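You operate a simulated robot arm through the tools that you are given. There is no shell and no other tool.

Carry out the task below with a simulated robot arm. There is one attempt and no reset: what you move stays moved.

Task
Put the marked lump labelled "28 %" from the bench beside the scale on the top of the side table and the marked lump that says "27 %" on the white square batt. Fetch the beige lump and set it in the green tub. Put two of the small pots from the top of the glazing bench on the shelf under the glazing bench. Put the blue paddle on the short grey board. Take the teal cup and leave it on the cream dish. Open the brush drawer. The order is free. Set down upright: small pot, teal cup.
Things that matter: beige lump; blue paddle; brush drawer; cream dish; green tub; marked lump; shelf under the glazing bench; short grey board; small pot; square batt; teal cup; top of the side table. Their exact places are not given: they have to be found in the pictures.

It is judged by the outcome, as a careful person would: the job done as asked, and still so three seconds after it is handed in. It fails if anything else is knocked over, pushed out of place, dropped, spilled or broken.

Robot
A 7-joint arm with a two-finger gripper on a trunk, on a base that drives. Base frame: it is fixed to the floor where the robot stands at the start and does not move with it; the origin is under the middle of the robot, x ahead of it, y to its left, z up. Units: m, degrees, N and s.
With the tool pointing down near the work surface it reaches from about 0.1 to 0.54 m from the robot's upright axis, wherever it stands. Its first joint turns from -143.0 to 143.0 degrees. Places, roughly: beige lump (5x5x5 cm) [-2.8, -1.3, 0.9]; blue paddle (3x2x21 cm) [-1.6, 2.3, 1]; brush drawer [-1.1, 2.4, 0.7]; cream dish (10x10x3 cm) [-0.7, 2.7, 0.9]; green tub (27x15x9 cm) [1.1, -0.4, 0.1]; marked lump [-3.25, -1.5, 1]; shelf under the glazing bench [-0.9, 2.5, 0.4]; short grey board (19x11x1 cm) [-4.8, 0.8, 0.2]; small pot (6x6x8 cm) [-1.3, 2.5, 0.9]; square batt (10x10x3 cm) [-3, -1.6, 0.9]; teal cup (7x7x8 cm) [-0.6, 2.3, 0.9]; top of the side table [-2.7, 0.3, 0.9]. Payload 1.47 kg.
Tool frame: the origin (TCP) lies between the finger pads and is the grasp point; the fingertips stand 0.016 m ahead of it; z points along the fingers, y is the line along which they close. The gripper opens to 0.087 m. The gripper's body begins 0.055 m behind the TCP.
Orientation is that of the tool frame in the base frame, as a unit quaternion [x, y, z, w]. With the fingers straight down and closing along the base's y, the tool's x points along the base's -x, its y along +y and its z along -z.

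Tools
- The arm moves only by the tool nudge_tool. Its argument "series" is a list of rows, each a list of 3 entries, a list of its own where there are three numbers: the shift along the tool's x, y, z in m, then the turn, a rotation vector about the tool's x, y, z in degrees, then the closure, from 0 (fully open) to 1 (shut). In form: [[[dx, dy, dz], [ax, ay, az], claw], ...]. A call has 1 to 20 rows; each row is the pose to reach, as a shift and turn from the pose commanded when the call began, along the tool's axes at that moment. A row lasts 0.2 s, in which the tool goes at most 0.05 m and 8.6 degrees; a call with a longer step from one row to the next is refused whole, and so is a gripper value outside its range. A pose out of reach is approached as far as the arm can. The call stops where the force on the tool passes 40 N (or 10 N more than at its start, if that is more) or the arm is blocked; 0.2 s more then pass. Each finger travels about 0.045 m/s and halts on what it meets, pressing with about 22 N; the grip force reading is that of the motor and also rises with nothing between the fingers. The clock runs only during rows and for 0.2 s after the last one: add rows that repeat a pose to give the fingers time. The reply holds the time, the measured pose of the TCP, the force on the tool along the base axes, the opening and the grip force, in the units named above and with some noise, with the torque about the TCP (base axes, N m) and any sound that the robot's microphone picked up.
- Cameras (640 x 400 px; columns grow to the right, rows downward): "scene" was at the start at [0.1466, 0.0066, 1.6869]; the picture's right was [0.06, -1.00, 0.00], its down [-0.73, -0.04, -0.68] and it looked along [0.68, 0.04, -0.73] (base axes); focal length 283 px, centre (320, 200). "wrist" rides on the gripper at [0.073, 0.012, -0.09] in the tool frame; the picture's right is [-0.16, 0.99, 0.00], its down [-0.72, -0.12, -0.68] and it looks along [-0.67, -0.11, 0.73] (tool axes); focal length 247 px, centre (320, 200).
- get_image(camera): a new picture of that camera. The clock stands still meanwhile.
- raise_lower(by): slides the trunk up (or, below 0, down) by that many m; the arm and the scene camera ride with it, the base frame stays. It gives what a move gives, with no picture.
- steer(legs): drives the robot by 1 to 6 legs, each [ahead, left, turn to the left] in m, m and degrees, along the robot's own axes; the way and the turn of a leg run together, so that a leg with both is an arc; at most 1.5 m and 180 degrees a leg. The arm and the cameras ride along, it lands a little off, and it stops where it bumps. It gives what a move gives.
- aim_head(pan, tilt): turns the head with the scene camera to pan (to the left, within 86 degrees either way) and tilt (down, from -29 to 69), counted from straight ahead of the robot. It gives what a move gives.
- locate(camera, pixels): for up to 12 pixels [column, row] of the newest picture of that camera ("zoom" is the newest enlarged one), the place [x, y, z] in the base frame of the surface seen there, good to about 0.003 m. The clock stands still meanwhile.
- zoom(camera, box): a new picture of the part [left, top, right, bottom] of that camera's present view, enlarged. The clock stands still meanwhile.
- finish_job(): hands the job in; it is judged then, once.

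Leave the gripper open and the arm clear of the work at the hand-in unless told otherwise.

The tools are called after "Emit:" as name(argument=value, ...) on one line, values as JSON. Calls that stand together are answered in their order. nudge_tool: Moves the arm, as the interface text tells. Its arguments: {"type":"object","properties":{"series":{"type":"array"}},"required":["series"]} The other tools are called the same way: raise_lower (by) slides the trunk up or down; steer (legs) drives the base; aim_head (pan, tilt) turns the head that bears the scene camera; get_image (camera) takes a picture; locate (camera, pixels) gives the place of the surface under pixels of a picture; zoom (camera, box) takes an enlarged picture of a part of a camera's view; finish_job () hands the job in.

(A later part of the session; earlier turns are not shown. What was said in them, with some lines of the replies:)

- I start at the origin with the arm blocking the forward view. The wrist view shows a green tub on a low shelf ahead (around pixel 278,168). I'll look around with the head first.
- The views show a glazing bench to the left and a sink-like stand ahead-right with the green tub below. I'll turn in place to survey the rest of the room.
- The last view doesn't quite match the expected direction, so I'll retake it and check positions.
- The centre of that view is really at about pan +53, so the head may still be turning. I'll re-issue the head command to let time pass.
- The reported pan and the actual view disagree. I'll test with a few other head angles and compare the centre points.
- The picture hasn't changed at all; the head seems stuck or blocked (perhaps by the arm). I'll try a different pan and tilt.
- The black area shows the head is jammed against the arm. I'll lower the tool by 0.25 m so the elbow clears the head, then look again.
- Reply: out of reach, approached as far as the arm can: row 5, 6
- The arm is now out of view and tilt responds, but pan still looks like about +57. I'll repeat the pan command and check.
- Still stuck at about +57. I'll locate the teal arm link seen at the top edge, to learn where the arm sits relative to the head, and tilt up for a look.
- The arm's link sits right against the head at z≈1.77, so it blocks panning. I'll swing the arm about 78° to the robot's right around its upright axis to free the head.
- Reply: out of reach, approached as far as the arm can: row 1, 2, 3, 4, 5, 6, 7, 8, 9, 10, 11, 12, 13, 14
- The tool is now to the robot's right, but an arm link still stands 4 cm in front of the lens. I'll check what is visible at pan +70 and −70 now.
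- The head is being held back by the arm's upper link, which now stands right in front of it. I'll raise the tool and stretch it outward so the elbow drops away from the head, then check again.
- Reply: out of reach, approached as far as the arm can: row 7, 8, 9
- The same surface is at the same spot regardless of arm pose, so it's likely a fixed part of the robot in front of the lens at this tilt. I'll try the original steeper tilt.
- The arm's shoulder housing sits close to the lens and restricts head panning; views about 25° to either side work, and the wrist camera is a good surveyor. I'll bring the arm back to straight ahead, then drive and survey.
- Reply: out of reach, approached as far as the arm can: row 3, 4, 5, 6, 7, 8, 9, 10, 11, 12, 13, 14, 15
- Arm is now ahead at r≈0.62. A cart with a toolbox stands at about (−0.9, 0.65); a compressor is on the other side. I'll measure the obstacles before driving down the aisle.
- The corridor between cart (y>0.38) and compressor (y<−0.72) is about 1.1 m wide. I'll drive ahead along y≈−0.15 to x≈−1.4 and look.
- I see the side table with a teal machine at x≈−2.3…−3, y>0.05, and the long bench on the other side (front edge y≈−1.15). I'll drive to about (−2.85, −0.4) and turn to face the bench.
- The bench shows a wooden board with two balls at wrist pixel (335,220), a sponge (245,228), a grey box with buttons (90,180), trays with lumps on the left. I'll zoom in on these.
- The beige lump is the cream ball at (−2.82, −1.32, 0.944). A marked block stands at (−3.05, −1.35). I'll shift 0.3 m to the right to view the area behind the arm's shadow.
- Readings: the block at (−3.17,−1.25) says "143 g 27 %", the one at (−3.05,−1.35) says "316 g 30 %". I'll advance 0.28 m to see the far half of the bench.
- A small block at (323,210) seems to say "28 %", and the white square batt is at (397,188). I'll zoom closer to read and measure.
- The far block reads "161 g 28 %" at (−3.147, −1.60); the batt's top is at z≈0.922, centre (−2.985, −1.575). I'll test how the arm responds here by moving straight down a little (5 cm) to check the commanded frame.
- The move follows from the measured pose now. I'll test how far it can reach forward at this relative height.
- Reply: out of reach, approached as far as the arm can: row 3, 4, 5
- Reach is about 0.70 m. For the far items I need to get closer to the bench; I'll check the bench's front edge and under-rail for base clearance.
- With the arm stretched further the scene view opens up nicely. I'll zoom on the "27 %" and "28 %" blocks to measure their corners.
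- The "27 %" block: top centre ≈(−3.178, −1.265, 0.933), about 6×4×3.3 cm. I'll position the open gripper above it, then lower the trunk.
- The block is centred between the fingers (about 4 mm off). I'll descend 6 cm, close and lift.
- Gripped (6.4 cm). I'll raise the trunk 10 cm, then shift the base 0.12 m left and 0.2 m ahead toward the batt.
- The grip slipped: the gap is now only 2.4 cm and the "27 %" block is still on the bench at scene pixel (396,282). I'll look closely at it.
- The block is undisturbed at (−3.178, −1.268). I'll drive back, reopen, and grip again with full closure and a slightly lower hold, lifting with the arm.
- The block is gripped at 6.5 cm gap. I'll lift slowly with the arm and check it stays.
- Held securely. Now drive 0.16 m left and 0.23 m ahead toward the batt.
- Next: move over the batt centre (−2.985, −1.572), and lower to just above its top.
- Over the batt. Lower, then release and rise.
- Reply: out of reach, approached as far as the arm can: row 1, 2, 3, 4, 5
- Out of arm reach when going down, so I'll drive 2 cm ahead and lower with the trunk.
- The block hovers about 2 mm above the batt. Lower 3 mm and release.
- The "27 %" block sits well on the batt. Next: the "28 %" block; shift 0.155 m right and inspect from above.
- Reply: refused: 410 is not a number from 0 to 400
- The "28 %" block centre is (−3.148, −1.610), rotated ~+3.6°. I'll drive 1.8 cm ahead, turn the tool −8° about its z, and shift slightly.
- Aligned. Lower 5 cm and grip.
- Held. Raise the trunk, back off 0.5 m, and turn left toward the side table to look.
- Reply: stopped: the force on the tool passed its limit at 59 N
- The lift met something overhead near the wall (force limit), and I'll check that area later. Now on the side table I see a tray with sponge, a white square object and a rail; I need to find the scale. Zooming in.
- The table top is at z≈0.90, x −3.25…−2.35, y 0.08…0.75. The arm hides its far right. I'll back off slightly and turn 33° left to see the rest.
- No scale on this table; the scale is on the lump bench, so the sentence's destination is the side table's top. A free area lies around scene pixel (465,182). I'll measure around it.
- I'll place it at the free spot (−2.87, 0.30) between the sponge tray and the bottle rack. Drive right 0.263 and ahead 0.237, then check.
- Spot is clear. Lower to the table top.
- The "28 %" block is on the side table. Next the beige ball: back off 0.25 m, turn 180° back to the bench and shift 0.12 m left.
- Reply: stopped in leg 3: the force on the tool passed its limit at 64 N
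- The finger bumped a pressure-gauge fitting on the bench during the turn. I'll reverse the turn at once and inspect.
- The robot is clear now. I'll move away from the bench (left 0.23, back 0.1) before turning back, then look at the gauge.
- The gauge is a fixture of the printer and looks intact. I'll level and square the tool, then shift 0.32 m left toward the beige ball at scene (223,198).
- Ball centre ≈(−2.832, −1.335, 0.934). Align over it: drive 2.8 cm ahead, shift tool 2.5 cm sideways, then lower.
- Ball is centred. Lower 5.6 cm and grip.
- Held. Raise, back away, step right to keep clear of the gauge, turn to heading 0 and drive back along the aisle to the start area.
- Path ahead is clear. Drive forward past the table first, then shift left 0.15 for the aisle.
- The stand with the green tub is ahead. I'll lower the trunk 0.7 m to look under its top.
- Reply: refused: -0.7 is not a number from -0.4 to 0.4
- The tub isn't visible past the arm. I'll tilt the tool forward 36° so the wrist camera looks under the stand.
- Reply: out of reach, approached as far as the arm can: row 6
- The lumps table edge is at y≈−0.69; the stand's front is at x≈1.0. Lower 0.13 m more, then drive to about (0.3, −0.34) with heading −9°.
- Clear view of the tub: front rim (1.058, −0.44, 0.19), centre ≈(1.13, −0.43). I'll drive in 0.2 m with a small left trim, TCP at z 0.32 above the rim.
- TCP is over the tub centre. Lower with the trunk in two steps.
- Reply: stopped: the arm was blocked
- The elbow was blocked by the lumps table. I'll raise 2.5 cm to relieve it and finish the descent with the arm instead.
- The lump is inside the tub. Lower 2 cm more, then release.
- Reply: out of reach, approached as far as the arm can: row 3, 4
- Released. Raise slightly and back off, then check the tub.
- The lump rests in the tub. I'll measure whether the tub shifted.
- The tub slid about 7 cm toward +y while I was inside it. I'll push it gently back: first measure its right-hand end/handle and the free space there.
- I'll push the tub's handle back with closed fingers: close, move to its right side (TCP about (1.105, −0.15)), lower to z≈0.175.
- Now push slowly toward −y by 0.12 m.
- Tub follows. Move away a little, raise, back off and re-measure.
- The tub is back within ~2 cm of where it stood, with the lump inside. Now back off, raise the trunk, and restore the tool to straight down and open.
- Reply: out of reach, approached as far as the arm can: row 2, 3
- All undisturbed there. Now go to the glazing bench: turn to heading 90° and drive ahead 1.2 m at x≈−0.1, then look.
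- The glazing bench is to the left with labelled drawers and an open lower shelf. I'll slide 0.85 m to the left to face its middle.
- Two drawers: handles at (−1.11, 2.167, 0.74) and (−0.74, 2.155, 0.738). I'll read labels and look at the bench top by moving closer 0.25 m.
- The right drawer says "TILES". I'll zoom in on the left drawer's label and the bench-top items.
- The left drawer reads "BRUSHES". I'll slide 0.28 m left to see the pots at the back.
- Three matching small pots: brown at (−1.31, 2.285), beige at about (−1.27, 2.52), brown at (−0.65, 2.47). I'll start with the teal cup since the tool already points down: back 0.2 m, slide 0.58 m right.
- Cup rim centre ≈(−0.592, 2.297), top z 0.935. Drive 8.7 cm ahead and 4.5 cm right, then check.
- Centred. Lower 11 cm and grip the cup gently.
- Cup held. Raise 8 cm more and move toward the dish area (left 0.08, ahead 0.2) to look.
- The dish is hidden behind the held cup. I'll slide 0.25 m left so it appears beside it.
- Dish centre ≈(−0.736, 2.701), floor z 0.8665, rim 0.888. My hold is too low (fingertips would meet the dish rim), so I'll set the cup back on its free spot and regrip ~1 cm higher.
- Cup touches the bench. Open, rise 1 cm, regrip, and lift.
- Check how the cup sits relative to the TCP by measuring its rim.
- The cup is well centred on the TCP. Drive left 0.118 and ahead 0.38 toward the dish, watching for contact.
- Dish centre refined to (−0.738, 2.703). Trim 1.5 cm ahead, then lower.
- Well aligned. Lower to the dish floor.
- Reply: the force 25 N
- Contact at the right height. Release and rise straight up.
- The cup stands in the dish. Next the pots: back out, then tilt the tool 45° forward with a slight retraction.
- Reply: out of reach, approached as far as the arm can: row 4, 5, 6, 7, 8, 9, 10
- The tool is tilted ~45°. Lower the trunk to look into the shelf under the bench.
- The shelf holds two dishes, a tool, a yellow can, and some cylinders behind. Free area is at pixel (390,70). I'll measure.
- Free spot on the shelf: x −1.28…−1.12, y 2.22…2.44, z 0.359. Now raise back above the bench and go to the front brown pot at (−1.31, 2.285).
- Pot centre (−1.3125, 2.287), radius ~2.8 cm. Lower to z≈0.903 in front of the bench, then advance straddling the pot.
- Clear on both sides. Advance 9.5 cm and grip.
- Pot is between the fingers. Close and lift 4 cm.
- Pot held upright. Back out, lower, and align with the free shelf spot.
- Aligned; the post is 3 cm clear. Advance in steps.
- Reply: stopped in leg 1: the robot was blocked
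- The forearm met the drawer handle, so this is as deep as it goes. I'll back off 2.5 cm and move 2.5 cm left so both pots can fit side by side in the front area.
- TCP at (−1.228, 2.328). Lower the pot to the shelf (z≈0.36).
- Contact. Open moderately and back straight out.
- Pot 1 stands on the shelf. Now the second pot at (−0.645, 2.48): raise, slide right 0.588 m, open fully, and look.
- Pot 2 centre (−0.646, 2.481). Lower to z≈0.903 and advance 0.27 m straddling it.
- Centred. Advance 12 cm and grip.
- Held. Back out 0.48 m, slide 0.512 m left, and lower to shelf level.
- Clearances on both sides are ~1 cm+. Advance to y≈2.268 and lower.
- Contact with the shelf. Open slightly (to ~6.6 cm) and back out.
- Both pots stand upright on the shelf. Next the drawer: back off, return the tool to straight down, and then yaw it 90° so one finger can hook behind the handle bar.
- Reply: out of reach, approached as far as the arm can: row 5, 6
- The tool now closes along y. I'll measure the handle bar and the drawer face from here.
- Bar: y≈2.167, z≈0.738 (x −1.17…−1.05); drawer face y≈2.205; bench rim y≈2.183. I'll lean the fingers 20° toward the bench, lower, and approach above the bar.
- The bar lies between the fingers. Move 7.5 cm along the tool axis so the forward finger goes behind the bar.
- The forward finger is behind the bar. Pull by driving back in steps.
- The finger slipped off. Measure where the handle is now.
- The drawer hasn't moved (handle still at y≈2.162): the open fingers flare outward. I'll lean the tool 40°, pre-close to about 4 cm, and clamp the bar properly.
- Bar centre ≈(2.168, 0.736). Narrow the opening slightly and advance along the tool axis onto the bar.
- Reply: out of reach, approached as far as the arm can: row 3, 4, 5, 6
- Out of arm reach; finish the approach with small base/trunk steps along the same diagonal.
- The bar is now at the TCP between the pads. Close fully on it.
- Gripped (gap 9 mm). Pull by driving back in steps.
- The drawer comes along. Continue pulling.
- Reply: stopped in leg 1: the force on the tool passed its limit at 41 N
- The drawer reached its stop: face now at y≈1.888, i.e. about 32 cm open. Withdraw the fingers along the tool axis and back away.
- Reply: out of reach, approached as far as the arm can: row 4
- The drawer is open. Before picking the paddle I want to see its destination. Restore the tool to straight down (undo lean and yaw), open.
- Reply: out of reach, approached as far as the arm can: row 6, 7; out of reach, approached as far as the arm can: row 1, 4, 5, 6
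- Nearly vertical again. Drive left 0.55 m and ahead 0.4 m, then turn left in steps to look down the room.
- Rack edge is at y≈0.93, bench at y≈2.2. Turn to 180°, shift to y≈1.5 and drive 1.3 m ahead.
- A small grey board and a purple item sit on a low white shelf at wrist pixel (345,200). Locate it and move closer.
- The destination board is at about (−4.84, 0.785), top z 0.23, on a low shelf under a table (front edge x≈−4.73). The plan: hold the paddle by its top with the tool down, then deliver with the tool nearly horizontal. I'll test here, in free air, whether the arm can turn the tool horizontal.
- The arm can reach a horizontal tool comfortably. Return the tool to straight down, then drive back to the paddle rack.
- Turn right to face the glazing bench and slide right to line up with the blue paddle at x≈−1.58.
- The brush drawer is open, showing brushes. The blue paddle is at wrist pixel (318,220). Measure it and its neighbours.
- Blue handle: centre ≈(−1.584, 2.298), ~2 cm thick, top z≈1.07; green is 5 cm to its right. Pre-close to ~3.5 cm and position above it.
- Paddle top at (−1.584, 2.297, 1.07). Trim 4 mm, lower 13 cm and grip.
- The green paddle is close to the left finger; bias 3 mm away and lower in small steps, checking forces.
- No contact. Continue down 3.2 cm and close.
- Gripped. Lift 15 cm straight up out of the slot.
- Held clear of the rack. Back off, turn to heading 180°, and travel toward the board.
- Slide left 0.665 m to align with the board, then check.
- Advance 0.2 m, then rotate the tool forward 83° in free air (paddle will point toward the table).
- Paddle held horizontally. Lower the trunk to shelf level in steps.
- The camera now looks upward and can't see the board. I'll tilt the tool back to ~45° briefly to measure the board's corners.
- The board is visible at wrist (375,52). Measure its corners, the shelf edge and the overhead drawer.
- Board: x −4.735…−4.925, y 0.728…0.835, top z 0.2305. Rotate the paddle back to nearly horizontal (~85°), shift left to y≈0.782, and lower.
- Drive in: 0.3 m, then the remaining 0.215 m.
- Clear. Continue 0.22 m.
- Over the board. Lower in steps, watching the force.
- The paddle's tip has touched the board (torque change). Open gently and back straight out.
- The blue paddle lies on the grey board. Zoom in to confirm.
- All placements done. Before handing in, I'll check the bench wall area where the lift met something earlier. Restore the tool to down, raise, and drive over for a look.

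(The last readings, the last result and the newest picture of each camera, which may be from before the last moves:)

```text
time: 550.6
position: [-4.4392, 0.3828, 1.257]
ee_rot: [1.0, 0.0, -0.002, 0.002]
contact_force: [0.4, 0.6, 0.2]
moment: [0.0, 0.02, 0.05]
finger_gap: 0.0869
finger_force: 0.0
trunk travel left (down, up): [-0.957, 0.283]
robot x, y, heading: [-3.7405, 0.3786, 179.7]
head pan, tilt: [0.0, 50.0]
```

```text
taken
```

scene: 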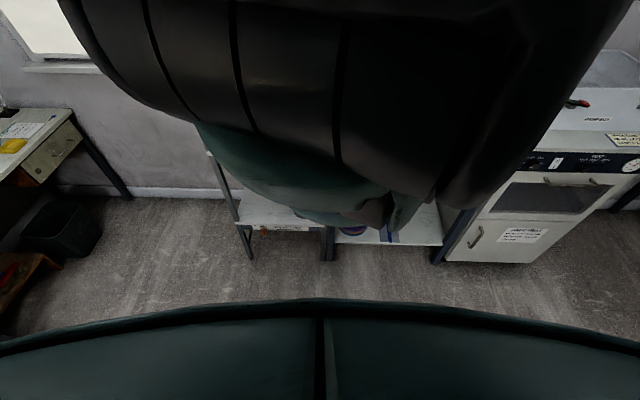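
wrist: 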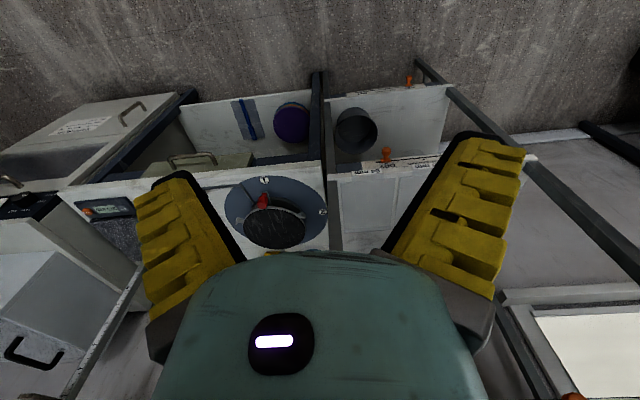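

Emit:
steer(legs=[[0, 0.65, 0], [0, 0, 90]])

Emit:
aim_head(pan=0, tilt=35)

Emit:
get_image(camera="scene")

Emit:
get_image(camera="wrist")

```text
time: 558.0
position: [-3.7675, -0.9662, 1.2572]
ee_rot: [0.716, 0.698, -0.001, 0.002]
contact_force: [0.7, -0.1, 0.4]
moment: [0.01, 0.02, -0.01]
finger_gap: 0.0868
finger_force: 0.1
trunk travel left (down, up): [-0.957, 0.283]
robot x, y, heading: [-3.7474, -0.2678, -91.6]
head pan, tilt: [0.0, 50.0]
```

```text
time: 558.7
position: [-3.768, -0.9659, 1.2577]
ee_rot: [0.716, 0.698, 0.0, 0.002]
contact_force: [-0.2, 0.1, -0.1]
moment: [-0.02, -0.01, -0.01]
finger_gap: 0.087
finger_force: 0.0
trunk travel left (down, up): [-0.957, 0.283]
robot x, y, heading: [-3.7432, -0.2641, -92.0]
head pan, tilt: [0.0, 35.0]
```

```text
taken
```

scene: 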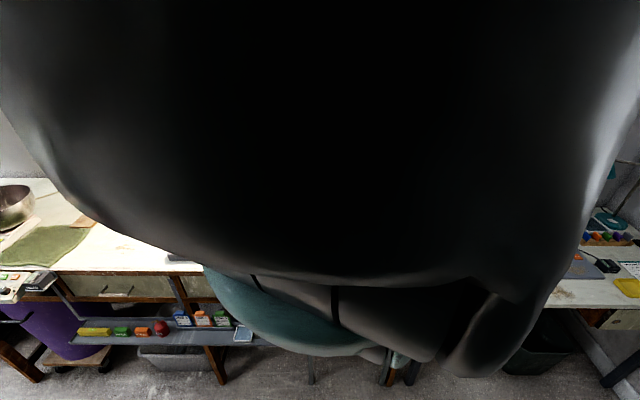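

```text
taken
```

wrist: 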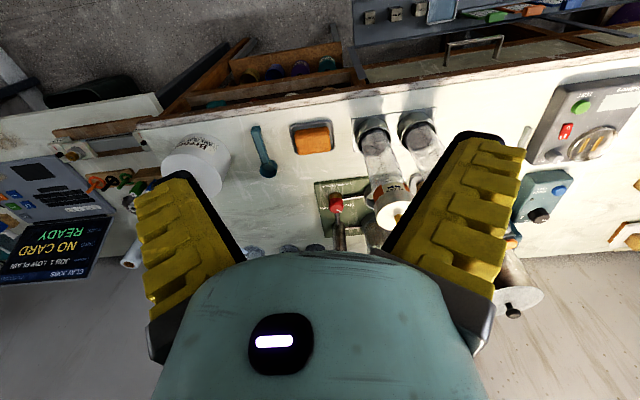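

Emit:
aim_head(pan=0, tilt=50)

Emit:
steer(legs=[[0.18, 0, 0], [0, 0.62, 1.5]])

Emit:
get_image(camera="wrist")

Emit:
nudge_tool(series=[[[0.015, 0, 0], [0, -7, 0], 0], [[0.03, 0, 0], [0, -14, 0], 0], [[0.045, 0, 0], [0, -21, 0], 0], [[0.06, 0, 0], [0, -28, 0], 0], [[0.075, 0, 0], [0, -35, 0], 0], [[0.09, 0, 0], [0, -42, 0], 0], [[0.1, 0, 0], [0, -49, 0], 0], [[0.1, 0, 0], [0, -49, 0], 0]])

Emit:
get_image(camera="wrist")

```text
time: 559.5
position: [-3.767, -0.9658, 1.2566]
ee_rot: [0.716, 0.698, 0.0, 0.002]
contact_force: [0.5, -0.1, -0.6]
moment: [-0.01, 0.02, -0.02]
finger_gap: 0.0871
finger_force: 0.0
trunk travel left (down, up): [-0.957, 0.283]
robot x, y, heading: [-3.7482, -0.2679, -91.6]
head pan, tilt: [0.0, 50.0]
```

```text
time: 564.1
position: [-3.1182, -1.1508, 1.2564]
ee_rot: [0.703, 0.711, 0.0, 0.003]
contact_force: [0.3, -0.2, -0.5]
moment: [-0.04, 0.0, 0.0]
finger_gap: 0.0869
finger_force: 0.1
trunk travel left (down, up): [-0.957, 0.283]
robot x, y, heading: [-3.1208, -0.4516, -89.7]
head pan, tilt: [0.0, 50.0]
```

```text
taken
```

wrist: 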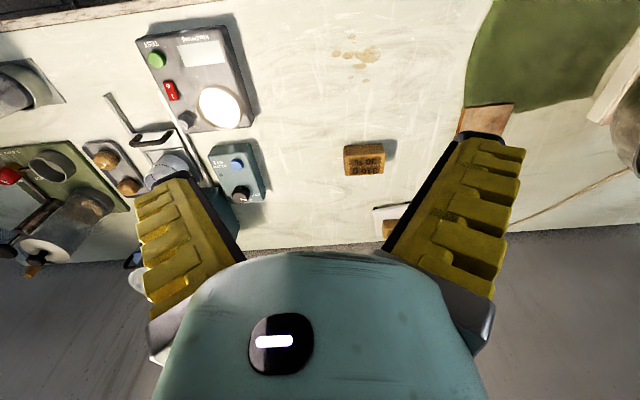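

```text
time: 565.9
position: [-3.1185, -1.064, 1.2411]
ee_rot: [0.64, 0.646, -0.292, 0.298]
contact_force: [0.4, -0.9, -0.3]
moment: [0.01, 0.0, 0.02]
finger_gap: 0.087
finger_force: 0.0
out of reach, approached as far as the arm can: row 6, 7, 8
trunk travel left (down, up): [-0.957, 0.283]
robot x, y, heading: [-3.1234, -0.4505, -89.8]
head pan, tilt: [0.0, 50.0]
```

```text
taken
```

wrist: 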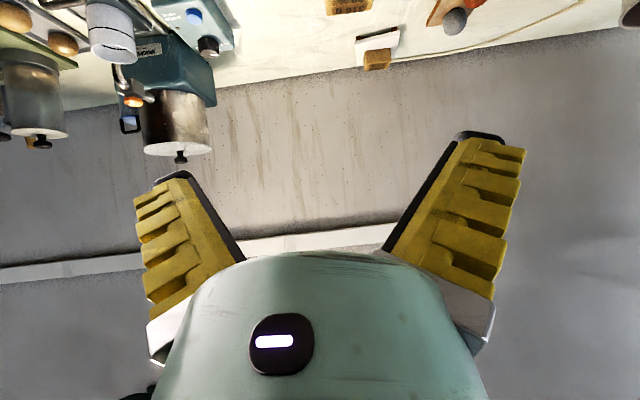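

Only the fixed white wall rail is there — nothing disturbed, and the "27 %" block sits on the batt. Lastly, I'll double-check the side table for a scale, turning clockwise to face it.

Emit:
steer(legs=[[0, 0, -90], [0, 0, -90]])

Emit:
get_image(camera="wrist")

Emit:
steer(legs=[[0, -0.35, 0]])

Emit:
get_image(camera="wrist")

```text
time: 574.0
position: [-3.1229, 0.1607, 1.2416]
ee_rot: [0.644, -0.641, -0.297, -0.292]
contact_force: [-0.6, -0.1, -0.1]
moment: [0.02, -0.05, 0.0]
finger_gap: 0.087
finger_force: 0.0
trunk travel left (down, up): [-0.957, 0.283]
robot x, y, heading: [-3.1246, -0.4545, 90.1]
head pan, tilt: [0.0, 50.0]
```

```text
taken
```

wrist: 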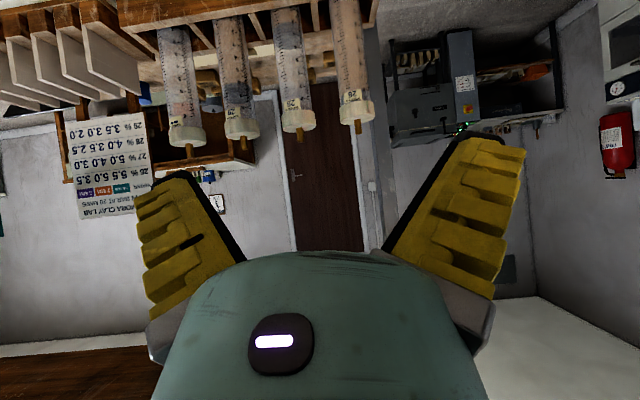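

```text
time: 576.2
position: [-2.7769, 0.1613, 1.2417]
ee_rot: [0.645, -0.64, -0.297, -0.292]
contact_force: [-0.1, -0.3, 0.1]
moment: [0.01, 0.0, -0.01]
finger_gap: 0.0872
finger_force: 0.0
trunk travel left (down, up): [-0.957, 0.283]
robot x, y, heading: [-2.7719, -0.4497, 90.3]
head pan, tilt: [0.0, 50.0]
```

```text
taken
```

wrist: 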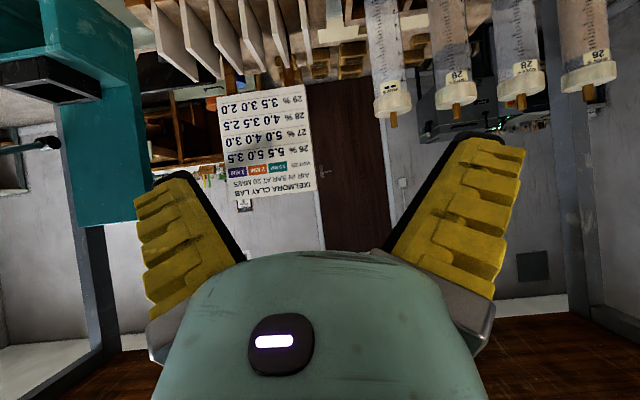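

No scale on this table (a press, racks, chart), so any spot on its top satisfies the request. Back off to leave the arm clear and take a last look at the block.

Emit:
steer(legs=[[-0.15, 0, 0]])

Emit:
nudge_tool(series=[[[-0.009, 0, 0], [0, 6, 0], 0], [[-0.018, 0, 0], [0, 12, 0], 0], [[-0.027, 0, 0], [0, 18, 0], 0], [[-0.036, 0, 0], [0, 24, 0], 0], [[-0.045, 0, 0], [0, 30, 0], 0], [[-0.054, 0, 0], [0, 36, 0], 0], [[-0.063, 0, 0], [0, 42, 0], 0], [[-0.063, 0, 0], [0, 49, 0], 0], [[-0.063, 0, 0], [0, 49, 0], 0]])

Emit:
get_image(camera="wrist")

Emit:
get_image(camera="scene")

```text
time: 577.6
position: [-2.7741, 0.0125, 1.2412]
ee_rot: [0.644, -0.641, -0.297, -0.293]
contact_force: [-0.7, 0.5, -0.9]
moment: [0.01, -0.01, 0.0]
finger_gap: 0.087
finger_force: 0.0
trunk travel left (down, up): [-0.957, 0.283]
robot x, y, heading: [-2.7732, -0.5967, 90.3]
head pan, tilt: [0.0, 50.0]
```

```text
time: 579.6
position: [-2.7734, 0.0722, 1.2731]
ee_rot: [0.709, -0.705, -0.002, 0.002]
contact_force: [0.1, 0.6, -1.2]
moment: [-0.02, -0.04, 0.04]
finger_gap: 0.0873
finger_force: 0.0
out of reach, approached as far as the arm can: row 7, 8, 9
trunk travel left (down, up): [-0.957, 0.283]
robot x, y, heading: [-2.772, -0.6026, 90.2]
head pan, tilt: [0.0, 50.0]
```

```text
taken
```

wrist: 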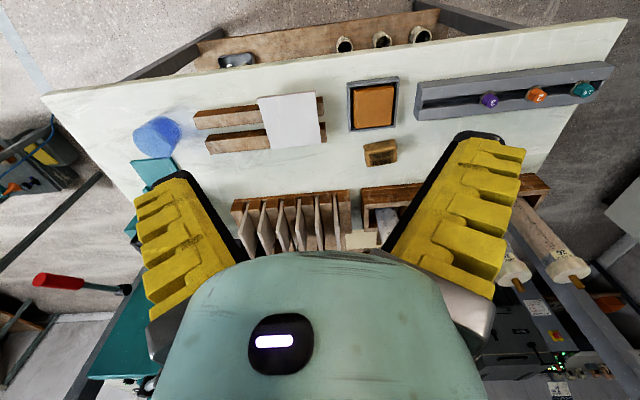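

```text
taken
```

scene: 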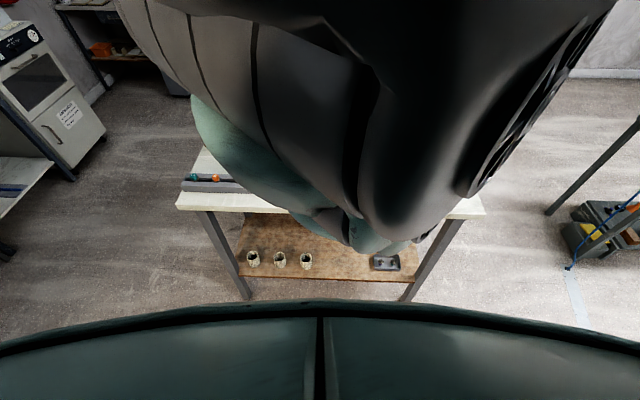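

The "28 %" block rests on the side table at wrist pixel (380,152) and nothing around it has been disturbed. The gripper is open and the arm is clear, so I'm handing in.

Emit:
finish_job()

```text
The job is handed in.
```

I handed in the job with every requested item in place, but the robot bumped a few things along the way. One of them, the green tub, was pushed out of place and pushed back.

**What was done**
- **"28 %" lump:** it is on the top of the side table, in the clear area in front of the racks. I found no scale there. The scales I saw are on the long bench the lump came from, so I read "beside the scale" as describing that bench.
- **"27 %" lump:** it is on the white square batt. I also saw it there when I passed the bench again before handing in.
- **Beige lump:** it is in the green tub.
- **Small pots:** two brown pots stand upright on the shelf under the glazing bench.
- **Teal cup:** it stands upright in the cream dish.
- **Brush drawer:** it is open to its stop, about 32 cm.
- **Blue paddle:** it lies along the short grey board, with a small overhang at the ends.

**What was bumped**
- **Green tub:** it slid about 7 cm while I was setting the lump down. I pushed it back and estimate it is within about 2 cm of where it started.
- **Pressure gauge:** a finger bumped the gauge on the printer at the long bench during a turn. It looked intact afterwards.
- **Wall rail:** the hand pressed against the white rail above that bench. Nothing there looked disturbed.
- **Lumps table:** an arm link pressed against the table of clay lumps next to the tub, and the lumps looked undisturbed.
- **Brush drawer handle:** an arm link pressed against the drawer handle while the first pot was going in.

The gripper was open and the arm was clear of the work at hand-in.
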